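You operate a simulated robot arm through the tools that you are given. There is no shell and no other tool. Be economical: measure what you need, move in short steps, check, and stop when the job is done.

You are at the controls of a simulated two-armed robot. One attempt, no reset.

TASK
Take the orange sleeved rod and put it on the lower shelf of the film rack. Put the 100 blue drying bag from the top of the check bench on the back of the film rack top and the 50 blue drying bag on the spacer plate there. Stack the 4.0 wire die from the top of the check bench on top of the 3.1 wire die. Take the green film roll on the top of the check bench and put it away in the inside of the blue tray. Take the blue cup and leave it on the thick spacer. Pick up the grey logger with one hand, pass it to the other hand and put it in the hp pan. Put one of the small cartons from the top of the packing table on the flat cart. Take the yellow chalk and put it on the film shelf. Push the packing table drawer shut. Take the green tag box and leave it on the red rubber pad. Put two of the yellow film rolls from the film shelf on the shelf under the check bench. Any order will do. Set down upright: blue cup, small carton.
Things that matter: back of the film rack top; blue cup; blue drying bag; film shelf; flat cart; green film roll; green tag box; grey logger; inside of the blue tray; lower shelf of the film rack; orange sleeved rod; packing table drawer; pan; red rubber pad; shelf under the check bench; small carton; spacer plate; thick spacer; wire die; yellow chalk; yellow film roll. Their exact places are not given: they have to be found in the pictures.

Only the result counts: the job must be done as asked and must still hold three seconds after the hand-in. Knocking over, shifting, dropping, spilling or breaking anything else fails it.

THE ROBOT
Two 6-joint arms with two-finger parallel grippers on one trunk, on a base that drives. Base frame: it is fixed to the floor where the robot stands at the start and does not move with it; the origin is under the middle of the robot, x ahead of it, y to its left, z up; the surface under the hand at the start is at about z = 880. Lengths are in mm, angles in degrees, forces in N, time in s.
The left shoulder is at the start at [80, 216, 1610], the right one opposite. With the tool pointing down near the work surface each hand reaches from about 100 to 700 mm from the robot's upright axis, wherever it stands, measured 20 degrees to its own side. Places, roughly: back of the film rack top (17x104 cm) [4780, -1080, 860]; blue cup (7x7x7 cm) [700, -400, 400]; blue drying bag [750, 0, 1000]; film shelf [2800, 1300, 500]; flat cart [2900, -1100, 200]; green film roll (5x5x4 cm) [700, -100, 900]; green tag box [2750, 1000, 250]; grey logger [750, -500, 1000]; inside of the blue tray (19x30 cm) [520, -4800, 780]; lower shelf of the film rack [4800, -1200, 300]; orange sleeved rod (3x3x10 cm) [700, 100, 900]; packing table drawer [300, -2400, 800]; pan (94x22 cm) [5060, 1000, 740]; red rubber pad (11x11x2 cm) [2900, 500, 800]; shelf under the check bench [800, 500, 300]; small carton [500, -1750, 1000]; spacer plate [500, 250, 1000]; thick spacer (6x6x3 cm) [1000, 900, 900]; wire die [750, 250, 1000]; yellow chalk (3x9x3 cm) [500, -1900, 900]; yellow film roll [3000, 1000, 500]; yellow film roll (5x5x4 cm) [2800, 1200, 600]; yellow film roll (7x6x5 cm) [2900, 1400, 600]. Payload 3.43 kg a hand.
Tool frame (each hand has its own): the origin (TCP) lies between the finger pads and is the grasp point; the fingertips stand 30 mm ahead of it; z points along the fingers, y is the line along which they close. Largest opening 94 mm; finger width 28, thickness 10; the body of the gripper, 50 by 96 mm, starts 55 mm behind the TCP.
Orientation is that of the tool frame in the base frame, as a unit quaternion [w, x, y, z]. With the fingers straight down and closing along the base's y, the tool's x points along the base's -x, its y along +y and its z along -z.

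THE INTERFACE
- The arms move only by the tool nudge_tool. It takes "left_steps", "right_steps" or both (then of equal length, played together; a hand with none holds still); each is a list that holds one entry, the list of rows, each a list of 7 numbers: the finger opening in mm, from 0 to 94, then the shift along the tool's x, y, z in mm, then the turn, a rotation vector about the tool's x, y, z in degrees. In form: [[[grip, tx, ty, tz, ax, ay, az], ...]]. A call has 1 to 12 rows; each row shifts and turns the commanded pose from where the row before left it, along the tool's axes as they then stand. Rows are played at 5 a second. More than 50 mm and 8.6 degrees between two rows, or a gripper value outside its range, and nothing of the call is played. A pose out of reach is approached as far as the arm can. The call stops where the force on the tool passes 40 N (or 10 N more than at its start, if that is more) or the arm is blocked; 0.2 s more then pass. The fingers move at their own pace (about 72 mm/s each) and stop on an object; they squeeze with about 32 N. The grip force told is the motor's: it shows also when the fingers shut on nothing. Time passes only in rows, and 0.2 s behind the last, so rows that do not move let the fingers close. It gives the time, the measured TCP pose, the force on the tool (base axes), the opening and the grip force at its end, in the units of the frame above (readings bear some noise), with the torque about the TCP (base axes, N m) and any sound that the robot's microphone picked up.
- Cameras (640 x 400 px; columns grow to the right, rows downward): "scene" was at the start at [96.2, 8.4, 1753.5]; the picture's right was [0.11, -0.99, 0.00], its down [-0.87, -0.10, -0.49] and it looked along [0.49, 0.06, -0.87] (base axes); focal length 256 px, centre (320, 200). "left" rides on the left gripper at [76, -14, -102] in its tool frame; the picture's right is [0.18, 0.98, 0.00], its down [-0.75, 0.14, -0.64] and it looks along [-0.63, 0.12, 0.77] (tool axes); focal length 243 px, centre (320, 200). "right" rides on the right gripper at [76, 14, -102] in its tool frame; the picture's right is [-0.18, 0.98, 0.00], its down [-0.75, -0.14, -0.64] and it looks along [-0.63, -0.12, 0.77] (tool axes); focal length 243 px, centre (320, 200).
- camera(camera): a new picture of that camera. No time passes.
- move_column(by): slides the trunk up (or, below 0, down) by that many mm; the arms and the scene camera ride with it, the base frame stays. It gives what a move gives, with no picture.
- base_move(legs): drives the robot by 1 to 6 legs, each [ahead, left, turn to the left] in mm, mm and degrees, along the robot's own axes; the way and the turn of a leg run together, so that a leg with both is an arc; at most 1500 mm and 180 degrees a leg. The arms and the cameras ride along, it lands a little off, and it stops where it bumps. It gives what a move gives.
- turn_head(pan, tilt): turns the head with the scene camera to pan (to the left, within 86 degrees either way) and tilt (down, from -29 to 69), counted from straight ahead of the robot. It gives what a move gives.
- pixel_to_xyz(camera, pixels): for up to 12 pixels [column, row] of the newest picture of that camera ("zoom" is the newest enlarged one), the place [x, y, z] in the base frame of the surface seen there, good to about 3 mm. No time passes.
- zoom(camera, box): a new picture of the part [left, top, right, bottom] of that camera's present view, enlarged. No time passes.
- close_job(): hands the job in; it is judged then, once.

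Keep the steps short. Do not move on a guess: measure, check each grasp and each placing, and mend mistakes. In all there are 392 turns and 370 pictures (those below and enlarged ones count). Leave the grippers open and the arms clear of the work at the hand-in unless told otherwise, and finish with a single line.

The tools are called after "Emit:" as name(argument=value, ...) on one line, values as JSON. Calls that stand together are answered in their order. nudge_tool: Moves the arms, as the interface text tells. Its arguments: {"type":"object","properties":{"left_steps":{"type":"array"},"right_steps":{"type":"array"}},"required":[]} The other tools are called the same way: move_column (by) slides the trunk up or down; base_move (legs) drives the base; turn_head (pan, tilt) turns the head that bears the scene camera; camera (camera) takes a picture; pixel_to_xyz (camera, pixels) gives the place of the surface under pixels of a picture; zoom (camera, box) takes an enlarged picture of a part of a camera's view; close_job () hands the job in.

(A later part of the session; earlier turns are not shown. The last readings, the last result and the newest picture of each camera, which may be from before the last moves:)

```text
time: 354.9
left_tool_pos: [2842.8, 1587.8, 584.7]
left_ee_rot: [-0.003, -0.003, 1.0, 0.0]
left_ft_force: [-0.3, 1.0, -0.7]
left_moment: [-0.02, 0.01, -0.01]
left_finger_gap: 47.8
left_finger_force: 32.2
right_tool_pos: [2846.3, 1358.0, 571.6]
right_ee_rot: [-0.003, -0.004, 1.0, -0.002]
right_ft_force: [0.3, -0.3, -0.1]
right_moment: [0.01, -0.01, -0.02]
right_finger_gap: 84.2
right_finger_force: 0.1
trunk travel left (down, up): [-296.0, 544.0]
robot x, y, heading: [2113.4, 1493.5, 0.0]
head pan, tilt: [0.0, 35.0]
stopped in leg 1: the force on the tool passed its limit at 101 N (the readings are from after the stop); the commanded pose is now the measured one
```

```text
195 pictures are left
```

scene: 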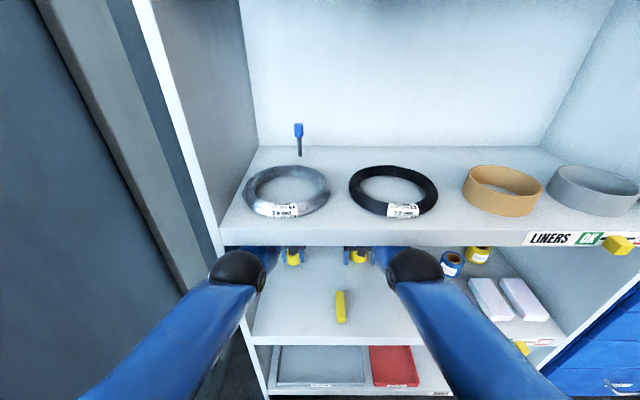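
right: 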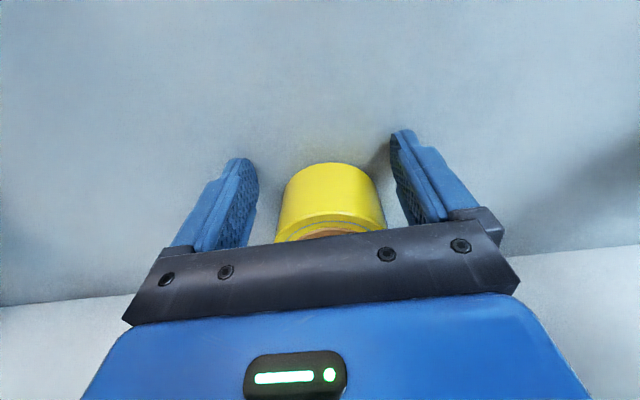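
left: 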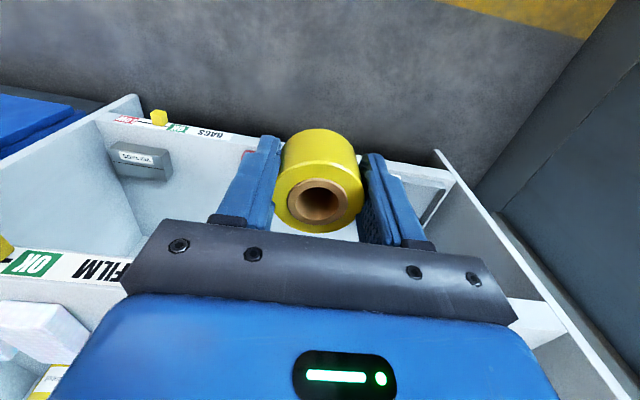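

Free now. I back out 430, then rearrange trunk/arms.

Emit:
base_move(legs=[[-430, 0, 0]])

Emit:
move_column(by=-130)

Emit:
nudge_tool(right_steps=[[[84, -10, 0, -25, 0, 0, 0], [84, -10, 0, -25, 0, 0, 0], [84, -10, 0, -25, 0, 0, 0], [84, -10, 0, -25, 0, 0, 0], [84, 0, 0, -30, 0, 0, 0], [84, 0, 0, 0, 0, 0, 0]]], left_steps=[[[20, -10, 0, -25, 0, 0, 0], [20, -10, 0, -25, 0, 0, 0], [20, -10, 0, -25, 0, 0, 0], [20, -10, 0, -25, 0, 0, 0], [20, 0, 0, -30, 0, 0, 0], [20, 0, 0, 0, 0, 0, 0]]])

Emit:
camera(camera="scene")

```text
time: 357.6
left_tool_pos: [2405.4, 1587.0, 585.2]
left_ee_rot: [-0.001, -0.002, 1.0, 0.0]
left_ft_force: [0.1, 0.5, -0.3]
left_moment: [0.03, 0.01, -0.01]
left_finger_gap: 48.2
left_finger_force: 32.1
right_tool_pos: [2407.3, 1356.0, 570.6]
right_ee_rot: [-0.003, -0.003, 1.0, -0.002]
right_ft_force: [-0.4, 0.8, 0.2]
right_moment: [-0.01, -0.02, -0.01]
right_finger_gap: 83.9
right_finger_force: 0.0
trunk travel left (down, up): [-296.0, 544.0]
robot x, y, heading: [1676.1, 1494.9, 0.1]
head pan, tilt: [0.0, 35.0]
```

```text
time: 359.1
left_tool_pos: [2405.6, 1584.9, 454.3]
left_ee_rot: [-0.001, -0.001, 1.0, 0.0]
left_ft_force: [-0.2, 0.1, -0.9]
left_moment: [-0.01, 0.02, 0.02]
left_finger_gap: 47.9
left_finger_force: 31.4
right_tool_pos: [2408.6, 1354.0, 442.2]
right_ee_rot: [-0.004, -0.004, 1.0, -0.003]
right_ft_force: [-0.5, -0.6, 0.3]
right_moment: [-0.02, 0.01, 0.0]
right_finger_gap: 83.9
right_finger_force: 0.0
trunk travel left (down, up): [-166.0, 674.0]
robot x, y, heading: [1675.3, 1493.3, -0.0]
head pan, tilt: [0.0, 35.0]
```

```text
time: 360.6
left_tool_pos: [2425.7, 1592.1, 589.1]
left_ee_rot: [-0.003, -0.001, 1.0, 0.0]
left_ft_force: [0.3, 0.4, -0.9]
left_moment: [-0.01, 0.0, -0.01]
left_finger_gap: 47.9
left_finger_force: 32.0
left hand out of reach, approached as far as the arm can: row 1, 2, 3, 4
right_tool_pos: [2431.5, 1355.2, 573.7]
right_ee_rot: [-0.004, -0.003, 1.0, -0.001]
right_ft_force: [-0.3, 0.0, -0.1]
right_moment: [0.01, -0.01, -0.04]
right_finger_gap: 83.7
right_finger_force: 0.1
right hand out of reach, approached as far as the arm can: row 1, 2, 3, 4
trunk travel left (down, up): [-166.0, 674.0]
robot x, y, heading: [1672.7, 1494.1, -0.0]
head pan, tilt: [0.0, 35.0]
```

```text
194 pictures are left
```

scene: 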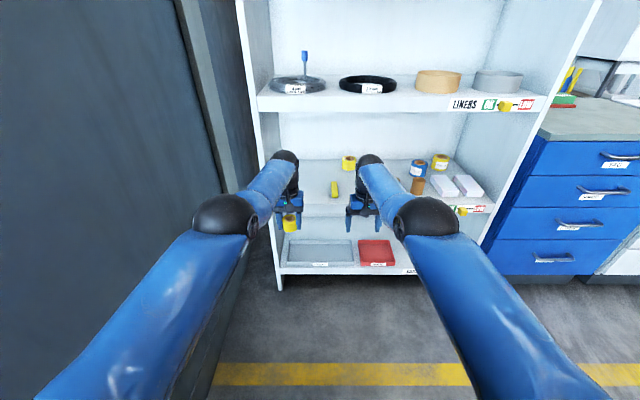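

Emit:
pixel_to_xyz(camera="scene", pixels=[[370, 157], [382, 180], [400, 205], [425, 200], [440, 225], [470, 270], [285, 155], [265, 185], [235, 205], [200, 230]])

```text
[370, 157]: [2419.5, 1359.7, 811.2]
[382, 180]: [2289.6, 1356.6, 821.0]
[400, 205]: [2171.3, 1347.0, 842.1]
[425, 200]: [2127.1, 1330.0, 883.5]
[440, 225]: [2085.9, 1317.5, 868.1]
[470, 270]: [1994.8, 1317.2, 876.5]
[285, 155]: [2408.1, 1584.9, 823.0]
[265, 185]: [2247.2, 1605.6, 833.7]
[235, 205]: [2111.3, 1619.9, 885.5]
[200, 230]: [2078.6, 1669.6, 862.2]
```

Forearms are flatter now (≈860 at the board front). I drive in 405 and check.

Emit:
base_move(legs=[[405, 0, 0]])

Emit:
camera(camera="right")

Emit:
pixel_to_xyz(camera="right", pixels=[[320, 170], [320, 200], [320, 225], [290, 210], [360, 210], [280, 230], [375, 230]])

```text
time: 363.1
left_tool_pos: [2838.0, 1598.1, 587.1]
left_ee_rot: [-0.003, -0.004, 1.0, 0.001]
left_ft_force: [-0.2, 0.1, -1.3]
left_moment: [0.0, -0.01, 0.01]
left_finger_gap: 48.2
left_finger_force: 31.9
right_tool_pos: [2845.1, 1360.5, 573.2]
right_ee_rot: [-0.005, -0.006, 1.0, -0.002]
right_ft_force: [-0.1, 0.0, 0.3]
right_moment: [-0.03, 0.03, -0.01]
right_finger_gap: 83.9
right_finger_force: 0.1
trunk travel left (down, up): [-166.0, 674.0]
robot x, y, heading: [2087.1, 1492.6, 0.7]
head pan, tilt: [0.0, 35.0]
```

```text
193 pictures are left
```

right: 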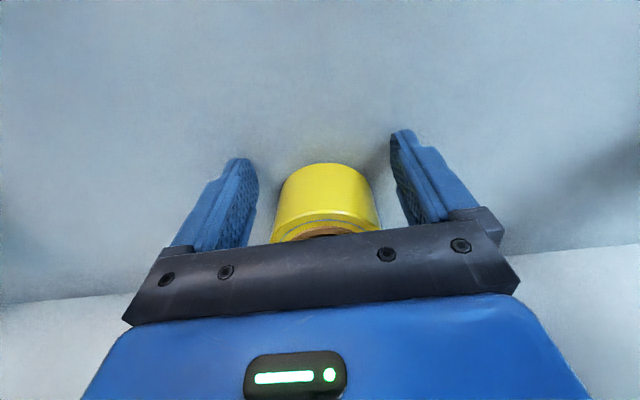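

```text
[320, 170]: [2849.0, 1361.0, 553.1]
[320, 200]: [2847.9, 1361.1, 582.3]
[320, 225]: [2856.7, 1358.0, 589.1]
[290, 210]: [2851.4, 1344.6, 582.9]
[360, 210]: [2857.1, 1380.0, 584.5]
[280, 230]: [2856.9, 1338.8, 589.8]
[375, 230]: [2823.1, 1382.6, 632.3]
```

Emit:
base_move(legs=[[32, 0, -0.4]])

Emit:
nudge_tool(right_steps=[[[84, 0, 0, 0, 0, 0, 0], [30, 0, 0, 0, 0, 0, 0], [30, 0, 0, 0, 0, 0, 0], [30, 0, 0, 0, 0, 0, 0]]])

Emit:
camera(camera="right")

```text
time: 363.9
left_tool_pos: [2841.4, 1597.0, 590.4]
left_ee_rot: [-0.001, -0.004, 1.0, 0.002]
left_ft_force: [0.0, 0.0, -1.3]
left_moment: [0.02, -0.01, 0.04]
left_finger_gap: 48.1
left_finger_force: 31.7
right_tool_pos: [2851.7, 1362.0, 579.3]
right_ee_rot: [-0.001, -0.008, 1.0, -0.002]
right_ft_force: [0.1, 0.1, -0.2]
right_moment: [0.0, -0.01, 0.0]
right_finger_gap: 84.1
right_finger_force: 0.1
trunk travel left (down, up): [-166.0, 674.0]
robot x, y, heading: [2099.3, 1497.5, 0.6]
head pan, tilt: [0.0, 35.0]
stopped in leg 1: the robot was blocked; the commanded pose is now the measured one
```

```text
time: 364.9
left_tool_pos: [2843.5, 1597.5, 590.8]
left_ee_rot: [-0.002, -0.004, 1.0, 0.001]
left_ft_force: [-0.4, 0.0, -0.3]
left_moment: [0.02, -0.01, 0.02]
left_finger_gap: 47.9
left_finger_force: 32.2
right_tool_pos: [2851.7, 1362.2, 580.3]
right_ee_rot: [0.0, -0.008, 1.0, -0.002]
right_ft_force: [-0.2, 0.0, -0.4]
right_moment: [0.01, 0.01, -0.01]
right_finger_gap: 29.9
right_finger_force: 0.0
trunk travel left (down, up): [-166.0, 674.0]
robot x, y, heading: [2101.5, 1492.3, 0.4]
head pan, tilt: [0.0, 35.0]
```

```text
192 pictures are left
```

right: 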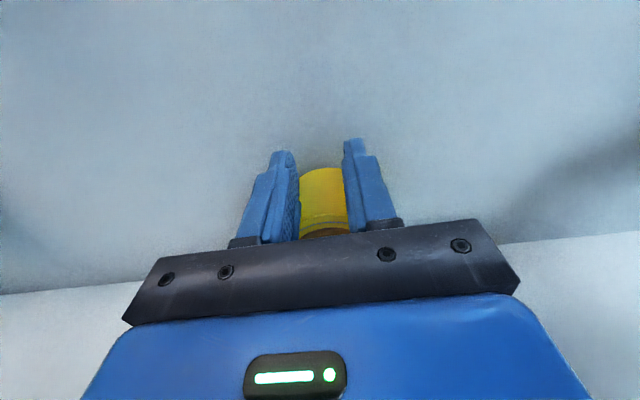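

The elbow seems to touch the board front. I open, lower the trunk 8, and drive 28 again.

Emit:
nudge_tool(right_steps=[[[88, 0, 0, 0, 0, 0, 0], [88, 0, 0, 0, 0, 0, 0], [88, 0, 0, 0, 0, 0, 0]]])

Emit:
base_move(legs=[[-15, 0, 0]])

Emit:
move_column(by=-9)

Emit:
camera(camera="scene")

Emit:
camera(camera="right")

```text
time: 365.7
left_tool_pos: [2843.5, 1596.7, 589.9]
left_ee_rot: [-0.003, -0.005, 1.0, 0.002]
left_ft_force: [0.4, -0.2, 0.0]
left_moment: [0.03, -0.04, 0.01]
left_finger_gap: 47.9
left_finger_force: 31.4
right_tool_pos: [2850.9, 1361.5, 580.8]
right_ee_rot: [0.0, -0.006, 1.0, -0.002]
right_ft_force: [-0.3, 0.2, -0.5]
right_moment: [0.01, 0.01, -0.03]
right_finger_gap: 88.0
right_finger_force: 0.0
trunk travel left (down, up): [-166.0, 674.0]
robot x, y, heading: [2098.9, 1488.8, 0.5]
head pan, tilt: [0.0, 35.0]
```

```text
time: 366.5
left_tool_pos: [2832.0, 1597.9, 581.6]
left_ee_rot: [-0.007, -0.004, 1.0, 0.002]
left_ft_force: [0.5, 0.9, -1.5]
left_moment: [0.02, 0.02, 0.02]
left_finger_gap: 47.9
left_finger_force: 31.3
right_tool_pos: [2843.3, 1362.4, 573.4]
right_ee_rot: [-0.005, -0.007, 1.0, -0.002]
right_ft_force: [0.4, -0.9, -0.4]
right_moment: [0.0, 0.02, 0.04]
right_finger_gap: 88.3
right_finger_force: 0.2
trunk travel left (down, up): [-166.0, 674.0]
robot x, y, heading: [2088.3, 1498.2, 0.3]
head pan, tilt: [0.0, 35.0]
```

```text
time: 367.1
left_tool_pos: [2830.6, 1597.5, 576.3]
left_ee_rot: [-0.005, -0.003, 1.0, 0.002]
left_ft_force: [0.1, -0.2, -0.5]
left_moment: [0.0, -0.03, 0.02]
left_finger_gap: 47.9
left_finger_force: 32.2
right_tool_pos: [2840.3, 1362.6, 569.8]
right_ee_rot: [-0.002, -0.006, 1.0, -0.002]
right_ft_force: [-6.0, -1.6, 23.6]
right_moment: [1.09, 0.13, 0.44]
right_finger_gap: 87.2
right_finger_force: 0.0
trunk travel left (down, up): [-157.0, 683.0]
robot x, y, heading: [2086.3, 1498.1, 0.7]
head pan, tilt: [0.0, 35.0]
```

```text
191 pictures are left
```

scene: 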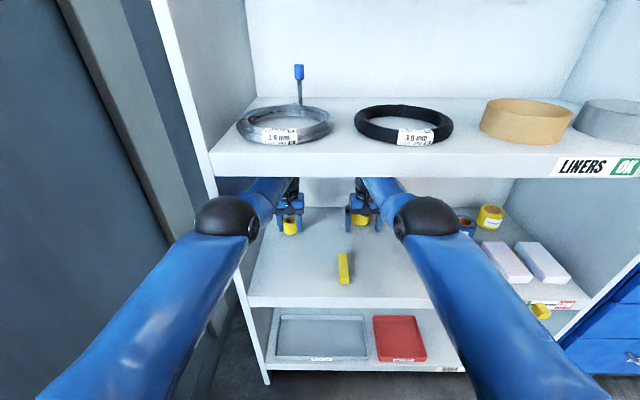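

```text
190 pictures are left
```

right: 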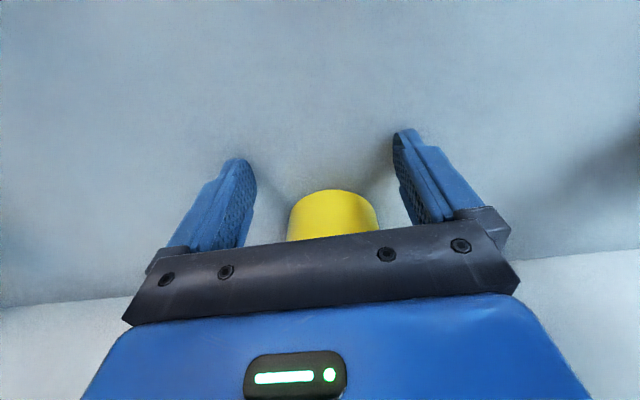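

The left elbow is next to the shelf upright. I back 20, shift the base right 25 while moving the right hand left 25 (and up 4), then drive in 52.

Emit:
base_move(legs=[[-22, 0, -0.6], [0, -25, 0]])

Emit:
nudge_tool(right_steps=[[[88, 0, 12, -4, 0, 0, 0], [88, 0, 13, 0, 0, 0, 0], [88, 0, 0, 0, 0, 0, 0]]])

Emit:
camera(camera="right")

Emit:
pixel_to_xyz(camera="right", pixels=[[320, 200], [320, 220], [320, 230], [290, 225], [370, 225]])

```text
time: 368.5
left_tool_pos: [2810.0, 1561.6, 574.8]
left_ee_rot: [-0.007, 0.002, 1.0, 0.002]
left_ft_force: [0.3, 0.0, -0.2]
left_moment: [0.01, -0.02, -0.03]
left_finger_gap: 48.1
left_finger_force: 32.4
right_tool_pos: [2818.1, 1327.4, 570.3]
right_ee_rot: [-0.001, -0.003, 1.0, -0.001]
right_ft_force: [-5.8, -3.1, 6.9]
right_moment: [0.23, 0.11, 0.27]
right_finger_gap: 86.5
right_finger_force: 0.1
trunk travel left (down, up): [-157.0, 683.0]
robot x, y, heading: [2065.4, 1464.6, -0.0]
head pan, tilt: [0.0, 35.0]
stopped in leg 2: the force on the tool passed its limit at 65 N (the readings are from after the stop); the commanded pose is now the measured one
```

```text
time: 369.3
left_tool_pos: [2810.1, 1564.2, 573.5]
left_ee_rot: [-0.007, 0.002, 1.0, 0.002]
left_ft_force: [0.5, 0.0, -0.8]
left_moment: [0.02, 0.0, 0.04]
left_finger_gap: 48.0
left_finger_force: 32.4
right_tool_pos: [2817.4, 1354.6, 572.9]
right_ee_rot: [-0.002, -0.002, 1.0, -0.002]
right_ft_force: [-0.5, -1.0, 0.8]
right_moment: [0.05, -0.01, 0.0]
right_finger_gap: 88.0
right_finger_force: 0.0
trunk travel left (down, up): [-157.0, 683.0]
robot x, y, heading: [2067.5, 1465.2, -0.1]
head pan, tilt: [0.0, 35.0]
```

```text
189 pictures are left
```

right: 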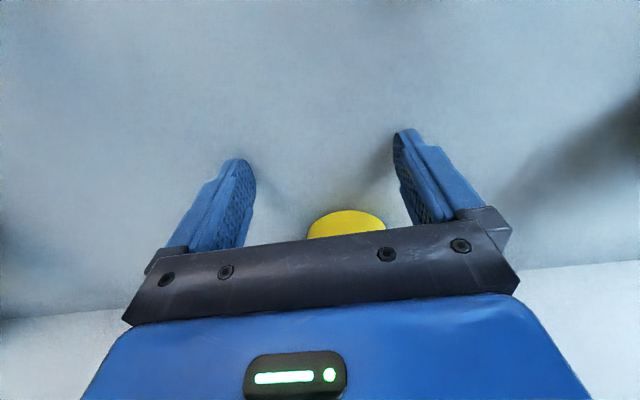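

```text
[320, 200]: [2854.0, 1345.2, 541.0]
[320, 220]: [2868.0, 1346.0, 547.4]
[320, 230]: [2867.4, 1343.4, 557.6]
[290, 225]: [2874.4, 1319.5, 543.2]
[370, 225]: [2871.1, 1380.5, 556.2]
```

Emit:
nudge_tool(right_steps=[[[90, 0, 7, -3, 0, 0, 0], [90, 0, 0, 0, 0, 0, 0]]], left_steps=[[[20, 0, 0, -8, 0, 0, 0], [20, 0, 0, 0, 0, 0, 0]]])

Emit:
base_move(legs=[[45, 0, 0]])

Emit:
camera(camera="right")

Emit:
camera(camera="scene")

```text
time: 369.9
left_tool_pos: [2811.8, 1561.4, 581.7]
left_ee_rot: [-0.008, 0.002, 1.0, 0.002]
left_ft_force: [-0.1, 0.7, -1.1]
left_moment: [0.03, 0.0, -0.02]
left_finger_gap: 48.2
left_finger_force: 32.1
right_tool_pos: [2816.5, 1361.1, 576.3]
right_ee_rot: [-0.002, -0.003, 1.0, -0.002]
right_ft_force: [-0.3, 0.0, -0.2]
right_moment: [-0.03, 0.01, 0.02]
right_finger_gap: 90.0
right_finger_force: 0.1
trunk travel left (down, up): [-157.0, 683.0]
robot x, y, heading: [2066.2, 1467.9, 0.1]
head pan, tilt: [0.0, 35.0]
```

```text
time: 370.8
left_tool_pos: [2856.2, 1562.4, 580.9]
left_ee_rot: [-0.008, 0.001, 1.0, 0.001]
left_ft_force: [0.3, 0.4, 0.0]
left_moment: [0.04, 0.01, -0.06]
left_finger_gap: 48.2
left_finger_force: 31.9
right_tool_pos: [2861.8, 1359.0, 574.1]
right_ee_rot: [-0.002, -0.001, 1.0, -0.002]
right_ft_force: [0.5, 0.4, -0.9]
right_moment: [0.06, 0.02, -0.02]
right_finger_gap: 89.7
right_finger_force: 0.0
trunk travel left (down, up): [-157.0, 683.0]
robot x, y, heading: [2105.9, 1467.0, 0.0]
head pan, tilt: [0.0, 35.0]
```

```text
188 pictures are left
```

right: 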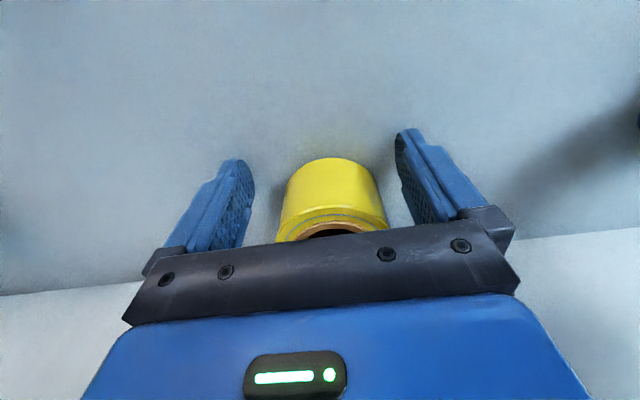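

```text
187 pictures are left
```

scene: 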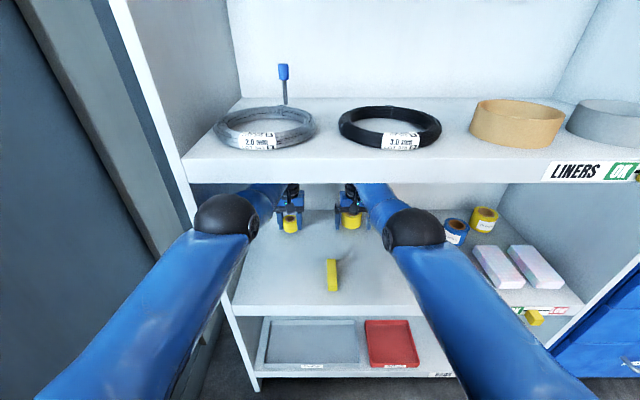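

Emit:
base_move(legs=[[30, 0, 0]])

Emit:
camera(camera="right")

```text
time: 371.6
left_tool_pos: [2884.8, 1562.0, 581.2]
left_ee_rot: [-0.008, 0.002, 1.0, 0.002]
left_ft_force: [1.6, 0.6, -1.7]
left_moment: [0.0, 0.0, 0.0]
left_finger_gap: 48.0
left_finger_force: 31.9
right_tool_pos: [2892.0, 1360.2, 574.7]
right_ee_rot: [-0.002, -0.003, 1.0, -0.002]
right_ft_force: [-1.2, -1.0, 0.2]
right_moment: [0.0, 0.03, 0.02]
right_finger_gap: 90.0
right_finger_force: 0.1
trunk travel left (down, up): [-157.0, 683.0]
robot x, y, heading: [2140.4, 1468.3, 0.2]
head pan, tilt: [0.0, 35.0]
```

```text
186 pictures are left
```

right: 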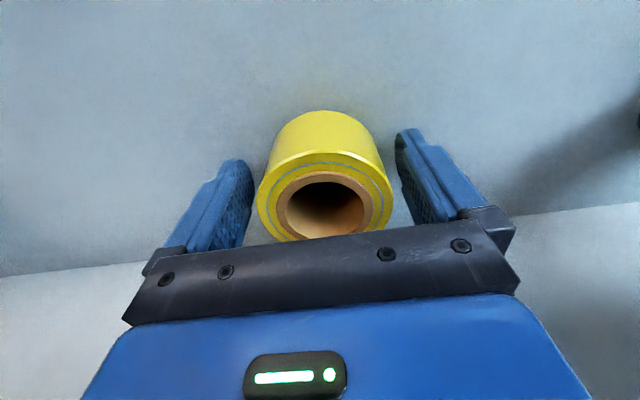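

The roll is centred between the fingers. I close.

Emit:
nudge_tool(right_steps=[[[30, 0, 0, 0, 0, 0, 0], [30, 0, 0, 0, 0, 0, 0], [30, 0, 0, 0, 0, 0, 0]]])

Emit:
move_column(by=6)

Emit:
base_move(legs=[[-480, 0, 0]])

Emit:
camera(camera="right")

Emit:
camera(camera="scene")

```text
time: 372.4
left_tool_pos: [2886.6, 1562.2, 581.6]
left_ee_rot: [-0.007, 0.003, 1.0, 0.002]
left_ft_force: [1.1, 0.4, -1.0]
left_moment: [-0.03, -0.02, 0.03]
left_finger_gap: 48.0
left_finger_force: 31.8
right_tool_pos: [2892.3, 1358.9, 576.1]
right_ee_rot: [-0.001, -0.002, 1.0, -0.001]
right_ft_force: [-1.0, -0.5, 0.8]
right_moment: [0.04, 0.0, -0.01]
right_finger_gap: 63.1
right_finger_force: 31.8
trunk travel left (down, up): [-157.0, 683.0]
robot x, y, heading: [2139.2, 1467.8, -0.1]
head pan, tilt: [0.0, 35.0]
```

```text
time: 373.0
left_tool_pos: [2883.7, 1561.6, 580.6]
left_ee_rot: [-0.012, 0.003, 1.0, 0.001]
left_ft_force: [0.2, -0.4, -0.3]
left_moment: [-0.02, 0.04, -0.02]
left_finger_gap: 48.0
left_finger_force: 32.2
right_tool_pos: [2891.0, 1359.8, 579.2]
right_ee_rot: [-0.003, -0.002, 1.0, -0.003]
right_ft_force: [-0.4, -0.9, -1.2]
right_moment: [-0.01, -0.01, -0.02]
right_finger_gap: 63.1
right_finger_force: 32.1
trunk travel left (down, up): [-163.0, 677.0]
robot x, y, heading: [2133.2, 1468.8, 0.1]
head pan, tilt: [0.0, 35.0]
```

```text
time: 375.9
left_tool_pos: [2397.6, 1564.7, 587.7]
left_ee_rot: [-0.007, -0.001, 1.0, 0.001]
left_ft_force: [1.1, -0.7, -0.6]
left_moment: [-0.02, -0.01, -0.01]
left_finger_gap: 47.9
left_finger_force: 31.8
right_tool_pos: [2406.6, 1362.9, 581.5]
right_ee_rot: [-0.001, -0.005, 1.0, -0.002]
right_ft_force: [-0.3, -0.6, -0.9]
right_moment: [-0.02, 0.0, 0.03]
right_finger_gap: 63.2
right_finger_force: 31.6
trunk travel left (down, up): [-163.0, 677.0]
robot x, y, heading: [1653.9, 1467.0, 0.3]
head pan, tilt: [0.0, 35.0]
```

```text
185 pictures are left
```

right: 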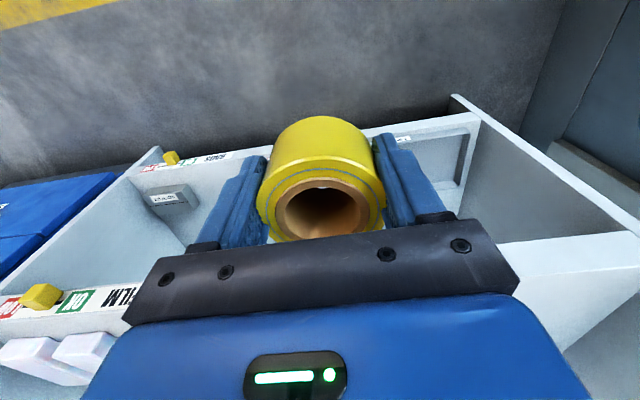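

```text
184 pictures are left
```

scene: 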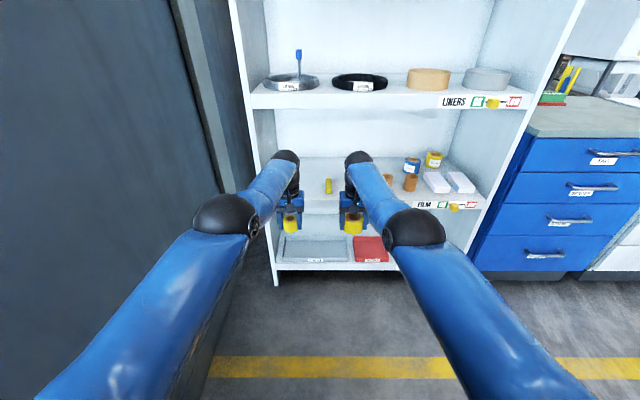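

Both rolls are held. I go to the back of the check bench: strafe right, turn around in two stages.

Emit:
base_move(legs=[[0, -950, 0], [0, 0, -90], [0, 330, 0], [0, 0, -90]])

Emit:
turn_head(pan=0, tilt=30)

Emit:
camera(camera="scene")

```text
time: 390.1
left_tool_pos: [1221.6, 482.4, 587.7]
left_ee_rot: [0.001, 1.0, -0.027, 0.008]
left_ft_force: [0.1, 0.1, -0.7]
left_moment: [-0.01, 0.02, -0.03]
left_finger_gap: 48.2
left_finger_force: 31.8
right_tool_pos: [1225.1, 684.2, 580.5]
right_ee_rot: [-0.002, 1.0, -0.022, 0.001]
right_ft_force: [-0.5, 0.3, -0.2]
right_moment: [0.0, 0.01, -0.01]
right_finger_gap: 62.8
right_finger_force: 32.6
trunk travel left (down, up): [-163.0, 677.0]
robot x, y, heading: [1972.7, 538.3, 177.3]
head pan, tilt: [0.0, 35.0]
```

```text
time: 390.8
left_tool_pos: [1221.9, 481.7, 586.6]
left_ee_rot: [0.002, 1.0, -0.028, 0.008]
left_ft_force: [0.3, 0.2, -0.6]
left_moment: [0.01, 0.01, 0.04]
left_finger_gap: 48.1
left_finger_force: 32.2
right_tool_pos: [1225.1, 683.5, 582.2]
right_ee_rot: [-0.001, 1.0, -0.022, 0.002]
right_ft_force: [-0.2, 0.4, -1.1]
right_moment: [-0.01, -0.01, -0.03]
right_finger_gap: 62.9
right_finger_force: 31.6
trunk travel left (down, up): [-163.0, 677.0]
robot x, y, heading: [1972.5, 538.4, 177.1]
head pan, tilt: [0.0, 30.0]
```

```text
183 pictures are left
```

scene: 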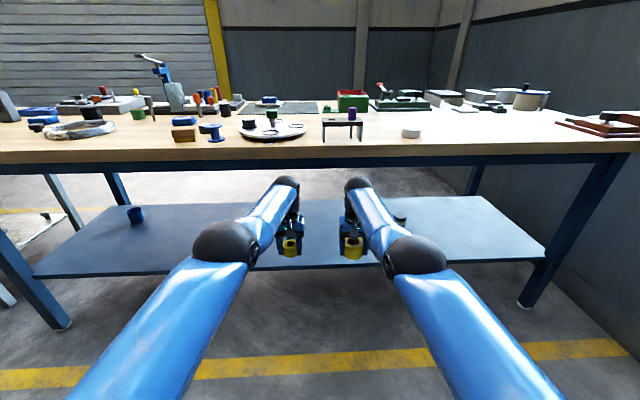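

Emit:
pixel_to_xyz(camera="scene", pixels=[[340, 270], [340, 250], [200, 260], [150, 250], [136, 214], [400, 216], [320, 150], [320, 160], [250, 207], [480, 245], [411, 132], [560, 245]])

Emit:
zoom(camera="scene", box=[80, 140, 480, 290])

```text
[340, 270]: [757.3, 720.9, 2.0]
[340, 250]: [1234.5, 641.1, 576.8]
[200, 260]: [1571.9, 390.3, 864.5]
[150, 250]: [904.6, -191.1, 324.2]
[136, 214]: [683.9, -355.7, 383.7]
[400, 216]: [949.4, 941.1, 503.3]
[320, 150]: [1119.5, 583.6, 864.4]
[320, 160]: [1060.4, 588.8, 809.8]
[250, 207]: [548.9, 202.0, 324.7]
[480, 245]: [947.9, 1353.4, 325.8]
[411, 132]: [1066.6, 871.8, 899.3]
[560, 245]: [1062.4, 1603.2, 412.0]
```

```text
1.60 times, centred on (280, 215) of scene
```

zoom: 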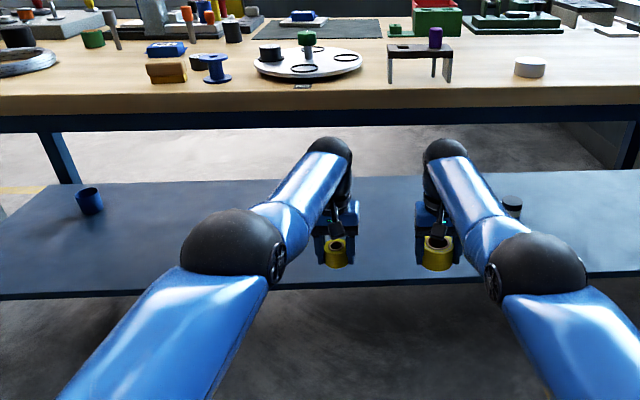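

Lower shelf z≈325, apron bottom ≈800. I lower the trunk 160, straighten the heading and drive in 375.

Emit:
move_column(by=-160)

Emit:
base_move(legs=[[0, 0, 2.8], [375, 0, 0]])

Emit:
camera(camera="scene")

Emit:
camera(camera="left")

Emit:
camera(camera="right")

```text
time: 392.6
left_tool_pos: [1222.5, 481.6, 428.1]
left_ee_rot: [0.002, 1.0, -0.027, 0.007]
left_ft_force: [0.6, 0.3, -0.6]
left_moment: [0.02, 0.01, 0.0]
left_finger_gap: 48.2
left_finger_force: 31.6
right_tool_pos: [1226.0, 684.5, 421.0]
right_ee_rot: [-0.001, 1.0, -0.023, 0.002]
right_ft_force: [0.8, -0.1, -2.0]
right_moment: [-0.01, 0.01, 0.0]
right_finger_gap: 62.5
right_finger_force: 31.8
trunk travel left (down, up): [-3.0, 837.0]
robot x, y, heading: [1973.1, 537.2, 177.2]
head pan, tilt: [0.0, 30.0]
```

```text
time: 395.4
left_tool_pos: [849.4, 439.8, 426.8]
left_ee_rot: [0.002, 1.0, 0.002, 0.008]
left_ft_force: [-0.2, -0.5, -0.5]
left_moment: [0.05, 0.02, -0.01]
left_finger_gap: 48.2
left_finger_force: 32.4
right_tool_pos: [842.2, 641.0, 421.1]
right_ee_rot: [-0.003, 1.0, 0.005, 0.003]
right_ft_force: [-1.0, -0.1, -1.1]
right_moment: [-0.02, -0.02, 0.0]
right_finger_gap: 62.7
right_finger_force: 32.2
trunk travel left (down, up): [-3.0, 837.0]
robot x, y, heading: [1592.8, 539.3, -179.7]
head pan, tilt: [0.0, 30.0]
```

```text
181 pictures are left
```

scene: 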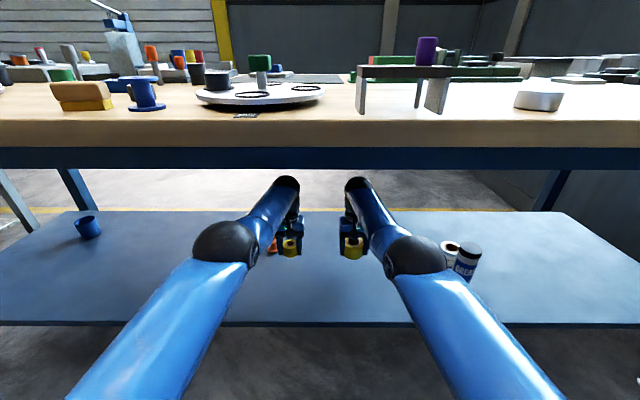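

```text
180 pictures are left
```

left: 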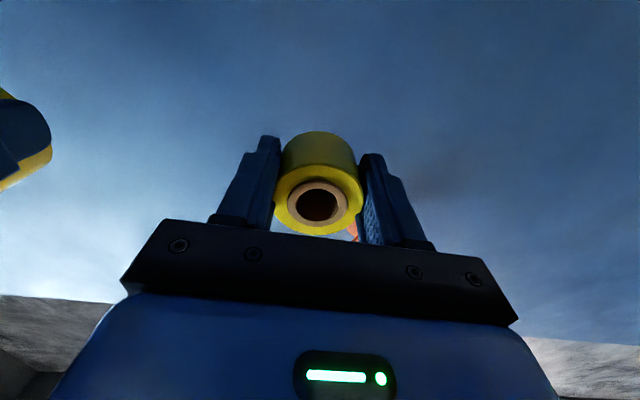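

```text
179 pictures are left
```

right: 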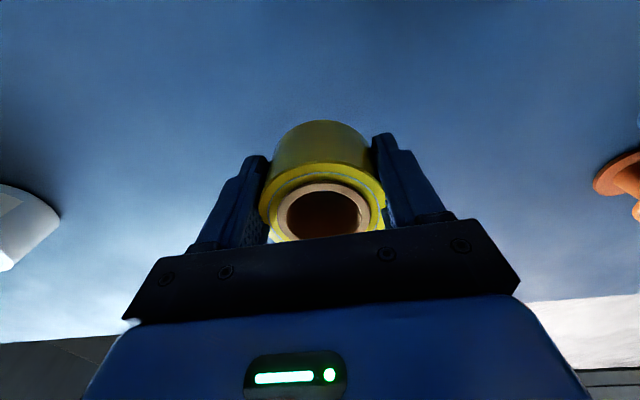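

Emit:
pixel_to_xyz(camera="right", pixels=[[20, 220], [50, 215], [615, 180], [600, 180], [320, 80]])

Emit:
pixel_to_xyz(camera="scene", pixels=[[271, 247], [450, 255], [465, 265], [300, 322], [300, 215], [88, 228], [80, 222]])

```text
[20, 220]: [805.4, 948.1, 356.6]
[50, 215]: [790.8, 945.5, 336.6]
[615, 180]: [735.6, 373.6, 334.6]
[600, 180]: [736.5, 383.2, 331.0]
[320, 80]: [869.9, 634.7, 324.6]
```

```text
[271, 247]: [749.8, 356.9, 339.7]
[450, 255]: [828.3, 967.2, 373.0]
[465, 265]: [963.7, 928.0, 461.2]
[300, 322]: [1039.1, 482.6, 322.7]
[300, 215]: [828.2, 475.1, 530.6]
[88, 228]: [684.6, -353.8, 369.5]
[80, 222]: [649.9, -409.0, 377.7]
```

I lower both hands ~55, then gently to contact.

Emit:
nudge_tool(left_steps=[[[20, 0, 0, 20, 0, 0, 0], [20, 0, 0, 20, 0, 0, 0], [20, 0, 0, 18, 0, 0, 0], [20, 0, 0, 0, 0, 0, 0]]], right_steps=[[[30, 0, 0, 20, 0, 0, 0], [30, 0, 0, 20, 0, 0, 0], [30, 0, 0, 12, 0, 0, 0], [30, 0, 0, 0, 0, 0, 0]]])

Emit:
nudge_tool(left_steps=[[[20, 0, 0, 3, 0, 0, 0], [20, 0, 0, 3, 0, 0, 0], [20, 0, 0, 0, 0, 0, 0]]], right_steps=[[[30, 0, 0, 3, 0, 0, 0], [30, 0, 0, 3, 0, 0, 0], [30, 0, 0, 0, 0, 0, 0]]])

```text
time: 396.4
left_tool_pos: [851.7, 436.1, 370.9]
left_ee_rot: [0.001, 1.0, 0.001, 0.007]
left_ft_force: [-0.2, 0.5, -0.6]
left_moment: [0.01, 0.01, 0.0]
left_finger_gap: 48.0
left_finger_force: 32.0
left hand out of reach, approached as far as the arm can: row 3
right_tool_pos: [847.0, 641.5, 368.3]
right_ee_rot: [-0.002, 1.0, 0.005, 0.002]
right_ft_force: [0.6, 0.1, -1.3]
right_moment: [-0.01, 0.01, 0.04]
right_finger_gap: 62.8
right_finger_force: 31.8
right hand out of reach, approached as far as the arm can: row 1
trunk travel left (down, up): [-3.0, 837.0]
robot x, y, heading: [1598.3, 535.5, -179.6]
head pan, tilt: [0.0, 30.0]
```

```text
time: 397.2
left_tool_pos: [852.9, 438.0, 363.1]
left_ee_rot: [0.001, 1.0, 0.001, 0.008]
left_ft_force: [0.5, 0.0, -0.5]
left_moment: [0.05, 0.0, 0.0]
left_finger_gap: 47.9
left_finger_force: 32.6
right_tool_pos: [847.7, 641.9, 363.2]
right_ee_rot: [-0.002, 1.0, 0.005, 0.002]
right_ft_force: [0.3, -0.6, -1.2]
right_moment: [0.01, -0.01, -0.01]
right_finger_gap: 62.5
right_finger_force: 32.3
trunk travel left (down, up): [-3.0, 837.0]
robot x, y, heading: [1596.2, 535.5, -179.7]
head pan, tilt: [0.0, 30.0]
```

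Emit:
nudge_tool(left_steps=[[[20, 0, 0, 3, 0, 0, 0], [20, 0, 0, 2, 0, 0, 0], [20, 0, 0, 0, 0, 0, 0]]], right_steps=[[[30, 0, 0, 2, 0, 0, 0], [30, 0, 0, 2, 0, 0, 0], [30, 0, 0, 0, 0, 0, 0]]])

```text
time: 398.0
left_tool_pos: [854.2, 437.9, 360.2]
left_ee_rot: [0.002, 1.0, 0.002, 0.007]
left_ft_force: [0.2, 0.6, -0.5]
left_moment: [-0.03, 0.01, 0.0]
left_finger_gap: 48.1
left_finger_force: 32.0
right_tool_pos: [847.2, 641.2, 361.1]
right_ee_rot: [-0.001, 1.0, 0.005, -0.001]
right_ft_force: [-0.5, -0.5, 6.8]
right_moment: [-0.11, -0.16, 0.03]
right_finger_gap: 62.7
right_finger_force: 32.3
trunk travel left (down, up): [-3.0, 837.0]
robot x, y, heading: [1592.6, 540.0, -179.6]
head pan, tilt: [0.0, 30.0]
```

Emit:
nudge_tool(left_steps=[[[20, 0, 0, 2, 0, 0, 0], [20, 0, 0, 0, 0, 0, 0], [20, 0, 0, 0, 0, 0, 0]]], right_steps=[[[94, 0, 0, 0, 0, 0, 0], [94, 0, 0, 0, 0, 0, 0], [94, 0, 0, 0, 0, 0, 0]]])

Emit:
nudge_tool(left_steps=[[[94, 0, 0, 0, 0, 0, 0], [94, 0, 0, 0, 0, 0, 0], [94, 0, 0, 0, 0, 0, 0], [94, 0, 0, -25, 0, 0, 0], [94, 0, 0, -30, 0, 0, 0], [94, 0, 0, -20, 0, 0, 0]]], right_steps=[[[94, 0, 0, 0, 0, 0, 0], [94, 0, 0, 0, 0, 0, 0], [94, 0, 0, 0, 0, 0, 0], [94, 0, 0, -25, 0, 0, 0], [94, 0, 0, -30, 0, 0, 0], [94, 0, 0, -20, 0, 0, 0]]])

Emit:
camera(camera="left")

Emit:
camera(camera="right")

```text
time: 398.8
left_tool_pos: [853.8, 438.6, 357.5]
left_ee_rot: [0.002, 1.0, 0.002, 0.006]
left_ft_force: [-1.5, -1.0, 4.3]
left_moment: [-0.01, 0.22, -0.02]
left_finger_gap: 48.4
left_finger_force: 32.0
right_tool_pos: [847.7, 640.8, 358.7]
right_ee_rot: [-0.002, 1.0, 0.006, 0.001]
right_ft_force: [0.6, 1.0, -0.9]
right_moment: [0.0, 0.0, -0.03]
right_finger_gap: 93.8
right_finger_force: 0.0
trunk travel left (down, up): [-3.0, 837.0]
robot x, y, heading: [1595.5, 532.8, -179.6]
head pan, tilt: [0.0, 30.0]
```

```text
time: 400.2
left_tool_pos: [852.7, 439.1, 432.5]
left_ee_rot: [0.001, 1.0, 0.002, 0.007]
left_ft_force: [0.1, -0.2, -0.4]
left_moment: [-0.02, -0.05, -0.01]
left_finger_gap: 93.8
left_finger_force: 0.1
right_tool_pos: [847.0, 642.2, 434.9]
right_ee_rot: [-0.002, 1.0, 0.005, 0.001]
right_ft_force: [-0.1, 0.0, 1.0]
right_moment: [-0.03, 0.0, 0.04]
right_finger_gap: 93.8
right_finger_force: 0.2
trunk travel left (down, up): [-3.0, 837.0]
robot x, y, heading: [1592.4, 537.1, -179.6]
head pan, tilt: [0.0, 30.0]
```

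```text
178 pictures are left
```

left: 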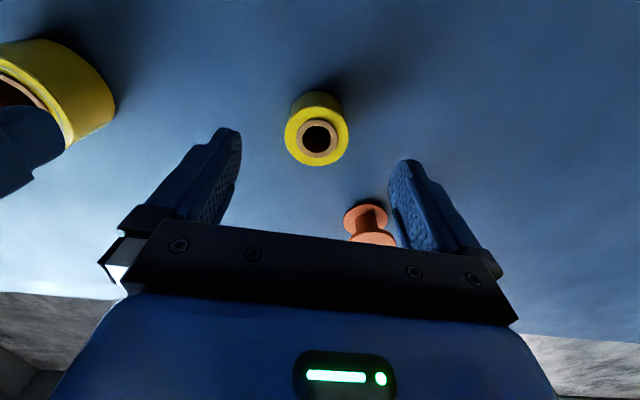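

```text
177 pictures are left
```

right: 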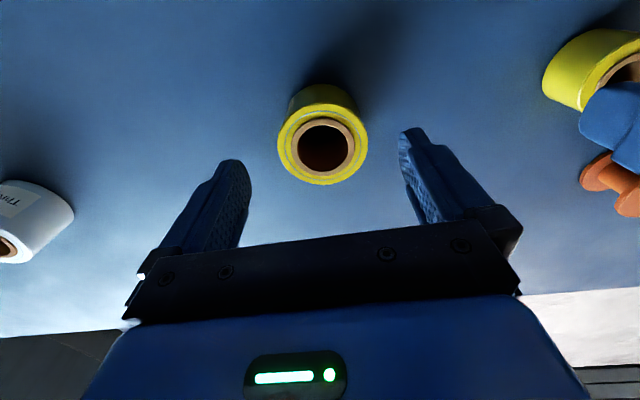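

Both rolls are on the lower shelf. Next the blue cup at about (655,−375) on the same shelf: I back out 330, strafe left 815 and look.

Emit:
base_move(legs=[[-340, 0, 0], [0, 815, 0]])

Emit:
camera(camera="scene")

Emit:
zoom(camera="scene", box=[180, 150, 460, 330])

```text
time: 406.4
left_tool_pos: [1189.4, -380.8, 433.5]
left_ee_rot: [0.001, 1.0, 0.002, 0.008]
left_ft_force: [-0.4, 0.7, -0.3]
left_moment: [0.02, -0.01, 0.0]
left_finger_gap: 93.7
left_finger_force: 0.0
right_tool_pos: [1181.7, -178.3, 435.6]
right_ee_rot: [-0.002, 1.0, 0.005, 0.002]
right_ft_force: [0.5, 0.4, 0.2]
right_moment: [0.02, -0.03, -0.01]
right_finger_gap: 94.1
right_finger_force: 0.0
trunk travel left (down, up): [-3.0, 837.0]
robot x, y, heading: [1928.9, -280.5, -179.9]
head pan, tilt: [0.0, 30.0]
```

```text
176 pictures are left
```

scene: 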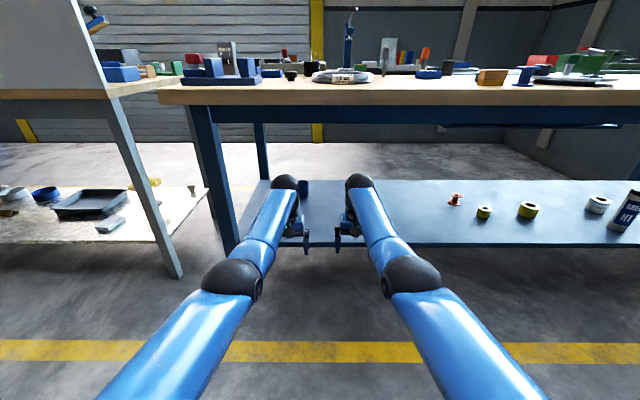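

```text
2.22 times, centred on (320, 240) of scene
```

zoom: 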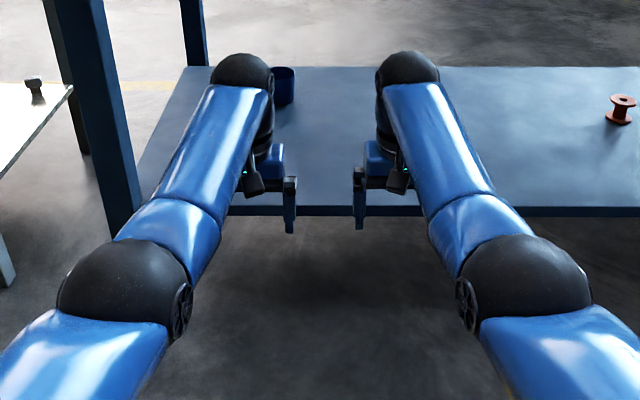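

Emit:
pixel_to_xyz(camera="zoom", pixels=[[285, 90], [285, 72], [293, 90], [278, 95], [285, 105], [330, 210], [160, 130], [110, 100], [120, 190], [195, 40]])

Emit:
pixel_to_xyz(camera="scene", pixels=[[210, 160], [218, 220], [455, 200], [484, 212], [528, 210]])

```text
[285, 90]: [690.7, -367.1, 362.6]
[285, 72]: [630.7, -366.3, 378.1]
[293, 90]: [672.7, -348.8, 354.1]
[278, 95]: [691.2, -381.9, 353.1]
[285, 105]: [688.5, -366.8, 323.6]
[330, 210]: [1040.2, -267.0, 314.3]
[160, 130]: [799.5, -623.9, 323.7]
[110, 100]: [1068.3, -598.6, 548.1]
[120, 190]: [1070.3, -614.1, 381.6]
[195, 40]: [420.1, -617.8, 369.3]
```

```text
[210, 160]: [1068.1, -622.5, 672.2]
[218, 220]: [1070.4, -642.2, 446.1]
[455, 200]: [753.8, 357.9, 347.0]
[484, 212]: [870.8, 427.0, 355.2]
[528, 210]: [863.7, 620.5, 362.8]
```

Cup ≈(656,−375), top ≈395. I shift the base right 40 (hand stays), drive in 470 and look.

Emit:
base_move(legs=[[0, -40, 0]])

Emit:
nudge_tool(left_steps=[[[94, 0, 40, 0, 0, 0, 0], [94, 0, 0, 0, 0, 0, 0]]])

Emit:
base_move(legs=[[460, 0, 0]])

Emit:
camera(camera="left")

Emit:
camera(camera="scene")

```text
time: 407.3
left_tool_pos: [1188.9, -342.5, 432.1]
left_ee_rot: [0.001, 1.0, 0.002, 0.007]
left_ft_force: [0.4, -0.1, -0.3]
left_moment: [-0.02, 0.02, 0.02]
left_finger_gap: 94.0
left_finger_force: 0.2
right_tool_pos: [1182.6, -138.9, 435.1]
right_ee_rot: [-0.002, 1.0, 0.005, 0.002]
right_ft_force: [-0.4, -0.2, -0.2]
right_moment: [-0.04, -0.01, -0.04]
right_finger_gap: 94.2
right_finger_force: 0.1
trunk travel left (down, up): [-3.0, 837.0]
robot x, y, heading: [1932.7, -238.9, -179.6]
head pan, tilt: [0.0, 30.0]
```

```text
time: 407.9
left_tool_pos: [1189.1, -382.0, 433.7]
left_ee_rot: [0.002, 1.0, 0.0, 0.008]
left_ft_force: [-0.4, 0.2, 1.0]
left_moment: [0.02, 0.02, 0.0]
left_finger_gap: 93.9
left_finger_force: 0.1
right_tool_pos: [1181.8, -138.2, 434.4]
right_ee_rot: [-0.002, 1.0, 0.006, 0.002]
right_ft_force: [-0.1, -0.1, 0.2]
right_moment: [0.01, -0.01, -0.01]
right_finger_gap: 93.9
right_finger_force: 0.1
trunk travel left (down, up): [-3.0, 837.0]
robot x, y, heading: [1934.7, -242.2, -179.7]
head pan, tilt: [0.0, 30.0]
```

```text
time: 410.6
left_tool_pos: [735.5, -387.8, 433.7]
left_ee_rot: [0.002, 1.0, 0.003, 0.008]
left_ft_force: [0.2, 0.3, 0.1]
left_moment: [0.01, 0.0, 0.01]
left_finger_gap: 93.9
left_finger_force: 0.1
right_tool_pos: [727.2, -144.3, 434.0]
right_ee_rot: [-0.002, 1.0, 0.006, 0.003]
right_ft_force: [0.3, -0.5, 0.0]
right_moment: [0.03, 0.02, 0.01]
right_finger_gap: 93.8
right_finger_force: 0.1
trunk travel left (down, up): [-3.0, 837.0]
robot x, y, heading: [1477.1, -247.5, -179.7]
head pan, tilt: [0.0, 30.0]
```

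```text
174 pictures are left
```

left: 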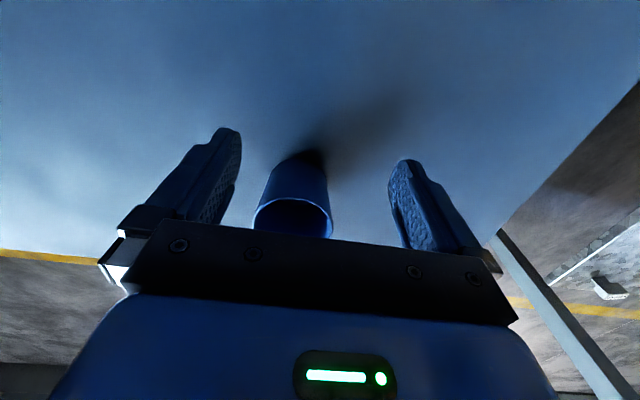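

```text
173 pictures are left
```

scene: 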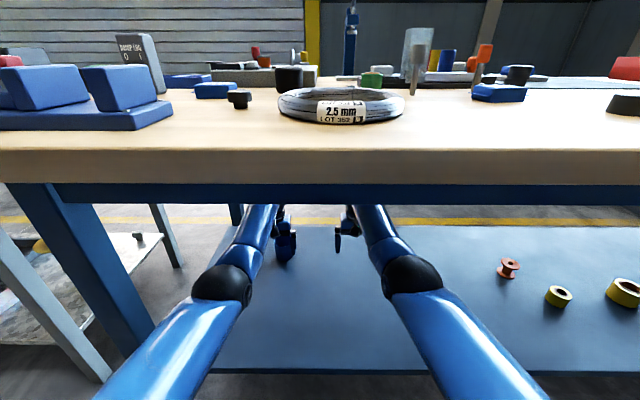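

Emit:
pixel_to_xyz(camera="left", pixels=[[256, 212], [331, 212], [293, 199], [270, 185], [320, 185], [295, 232]])

```text
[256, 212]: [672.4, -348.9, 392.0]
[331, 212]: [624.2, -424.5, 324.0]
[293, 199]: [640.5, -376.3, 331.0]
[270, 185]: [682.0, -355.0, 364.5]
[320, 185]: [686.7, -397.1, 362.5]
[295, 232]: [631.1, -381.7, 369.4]
```

Cup centre ≈(656,−376). I shift 12, drive 79, then check from above.

Emit:
nudge_tool(left_steps=[[[94, 0, -11, 0, 0, 0, 0], [94, 0, 0, 0, 0, 0, 0]]])

Emit:
base_move(legs=[[78, 0, 0]])

Emit:
camera(camera="left")

```text
time: 411.2
left_tool_pos: [736.6, -377.1, 433.7]
left_ee_rot: [0.002, 1.0, 0.003, 0.007]
left_ft_force: [0.0, 0.8, 1.5]
left_moment: [0.03, -0.02, -0.01]
left_finger_gap: 94.0
left_finger_force: 0.0
right_tool_pos: [726.8, -143.8, 433.9]
right_ee_rot: [-0.002, 1.0, 0.006, 0.001]
right_ft_force: [-0.1, 0.4, 0.1]
right_moment: [-0.01, -0.01, 0.02]
right_finger_gap: 94.1
right_finger_force: 0.1
trunk travel left (down, up): [-3.0, 837.0]
robot x, y, heading: [1475.5, -244.0, -179.5]
head pan, tilt: [0.0, 30.0]
```

```text
time: 412.3
left_tool_pos: [656.8, -377.5, 432.7]
left_ee_rot: [0.002, 1.0, 0.002, 0.007]
left_ft_force: [0.5, 0.3, 0.5]
left_moment: [0.03, -0.02, -0.02]
left_finger_gap: 93.9
left_finger_force: 0.0
right_tool_pos: [650.8, -145.1, 433.7]
right_ee_rot: [-0.001, 1.0, 0.007, 0.002]
right_ft_force: [-0.3, 0.2, 0.1]
right_moment: [-0.01, -0.02, 0.01]
right_finger_gap: 94.1
right_finger_force: 0.0
trunk travel left (down, up): [-3.0, 837.0]
robot x, y, heading: [1398.4, -246.7, -179.7]
head pan, tilt: [0.0, 30.0]
```

```text
172 pictures are left
```

left: 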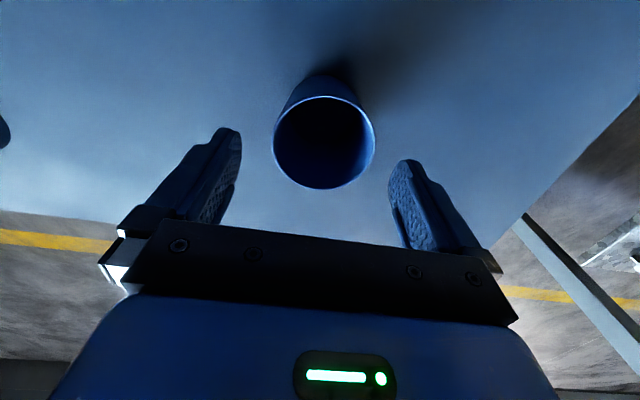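

Emit:
pixel_to_xyz(camera="left", pixels=[[276, 141], [374, 141], [320, 98], [325, 187], [275, 135]])

```text
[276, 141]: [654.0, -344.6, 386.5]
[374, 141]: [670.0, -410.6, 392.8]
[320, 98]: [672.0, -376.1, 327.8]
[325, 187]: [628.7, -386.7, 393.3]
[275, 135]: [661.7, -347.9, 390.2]
```

Rim centre ≈(661,−378). I correct +4 and descend 60 around the cup, then close.

Emit:
nudge_tool(left_steps=[[[94, 4, 1, 20, 0, 0, 0], [94, 0, 0, 20, 0, 0, 0], [94, 0, 0, 18, 0, 0, 0], [94, 0, 0, 0, 0, 0, 0], [40, 0, 0, 0, 0, 0, 0], [40, 0, 0, 0, 0, 0, 0], [40, 0, 0, 0, 0, 0, 0]]])

Emit:
camera(camera="left")

```text
time: 413.9
left_tool_pos: [662.5, -379.7, 374.6]
left_ee_rot: [0.001, 1.0, 0.002, 0.008]
left_ft_force: [-0.6, -0.2, -0.1]
left_moment: [-0.01, 0.0, 0.02]
left_finger_gap: 65.9
left_finger_force: 32.1
right_tool_pos: [650.4, -145.2, 434.3]
right_ee_rot: [-0.002, 1.0, 0.008, 0.002]
right_ft_force: [0.4, -0.6, -0.3]
right_moment: [-0.03, -0.01, -0.03]
right_finger_gap: 94.1
right_finger_force: 0.1
trunk travel left (down, up): [-3.0, 837.0]
robot x, y, heading: [1397.1, -248.3, -179.8]
head pan, tilt: [0.0, 30.0]
```

```text
171 pictures are left
```

left: 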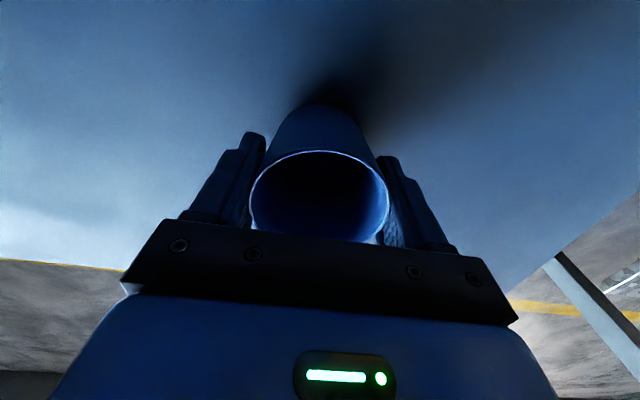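

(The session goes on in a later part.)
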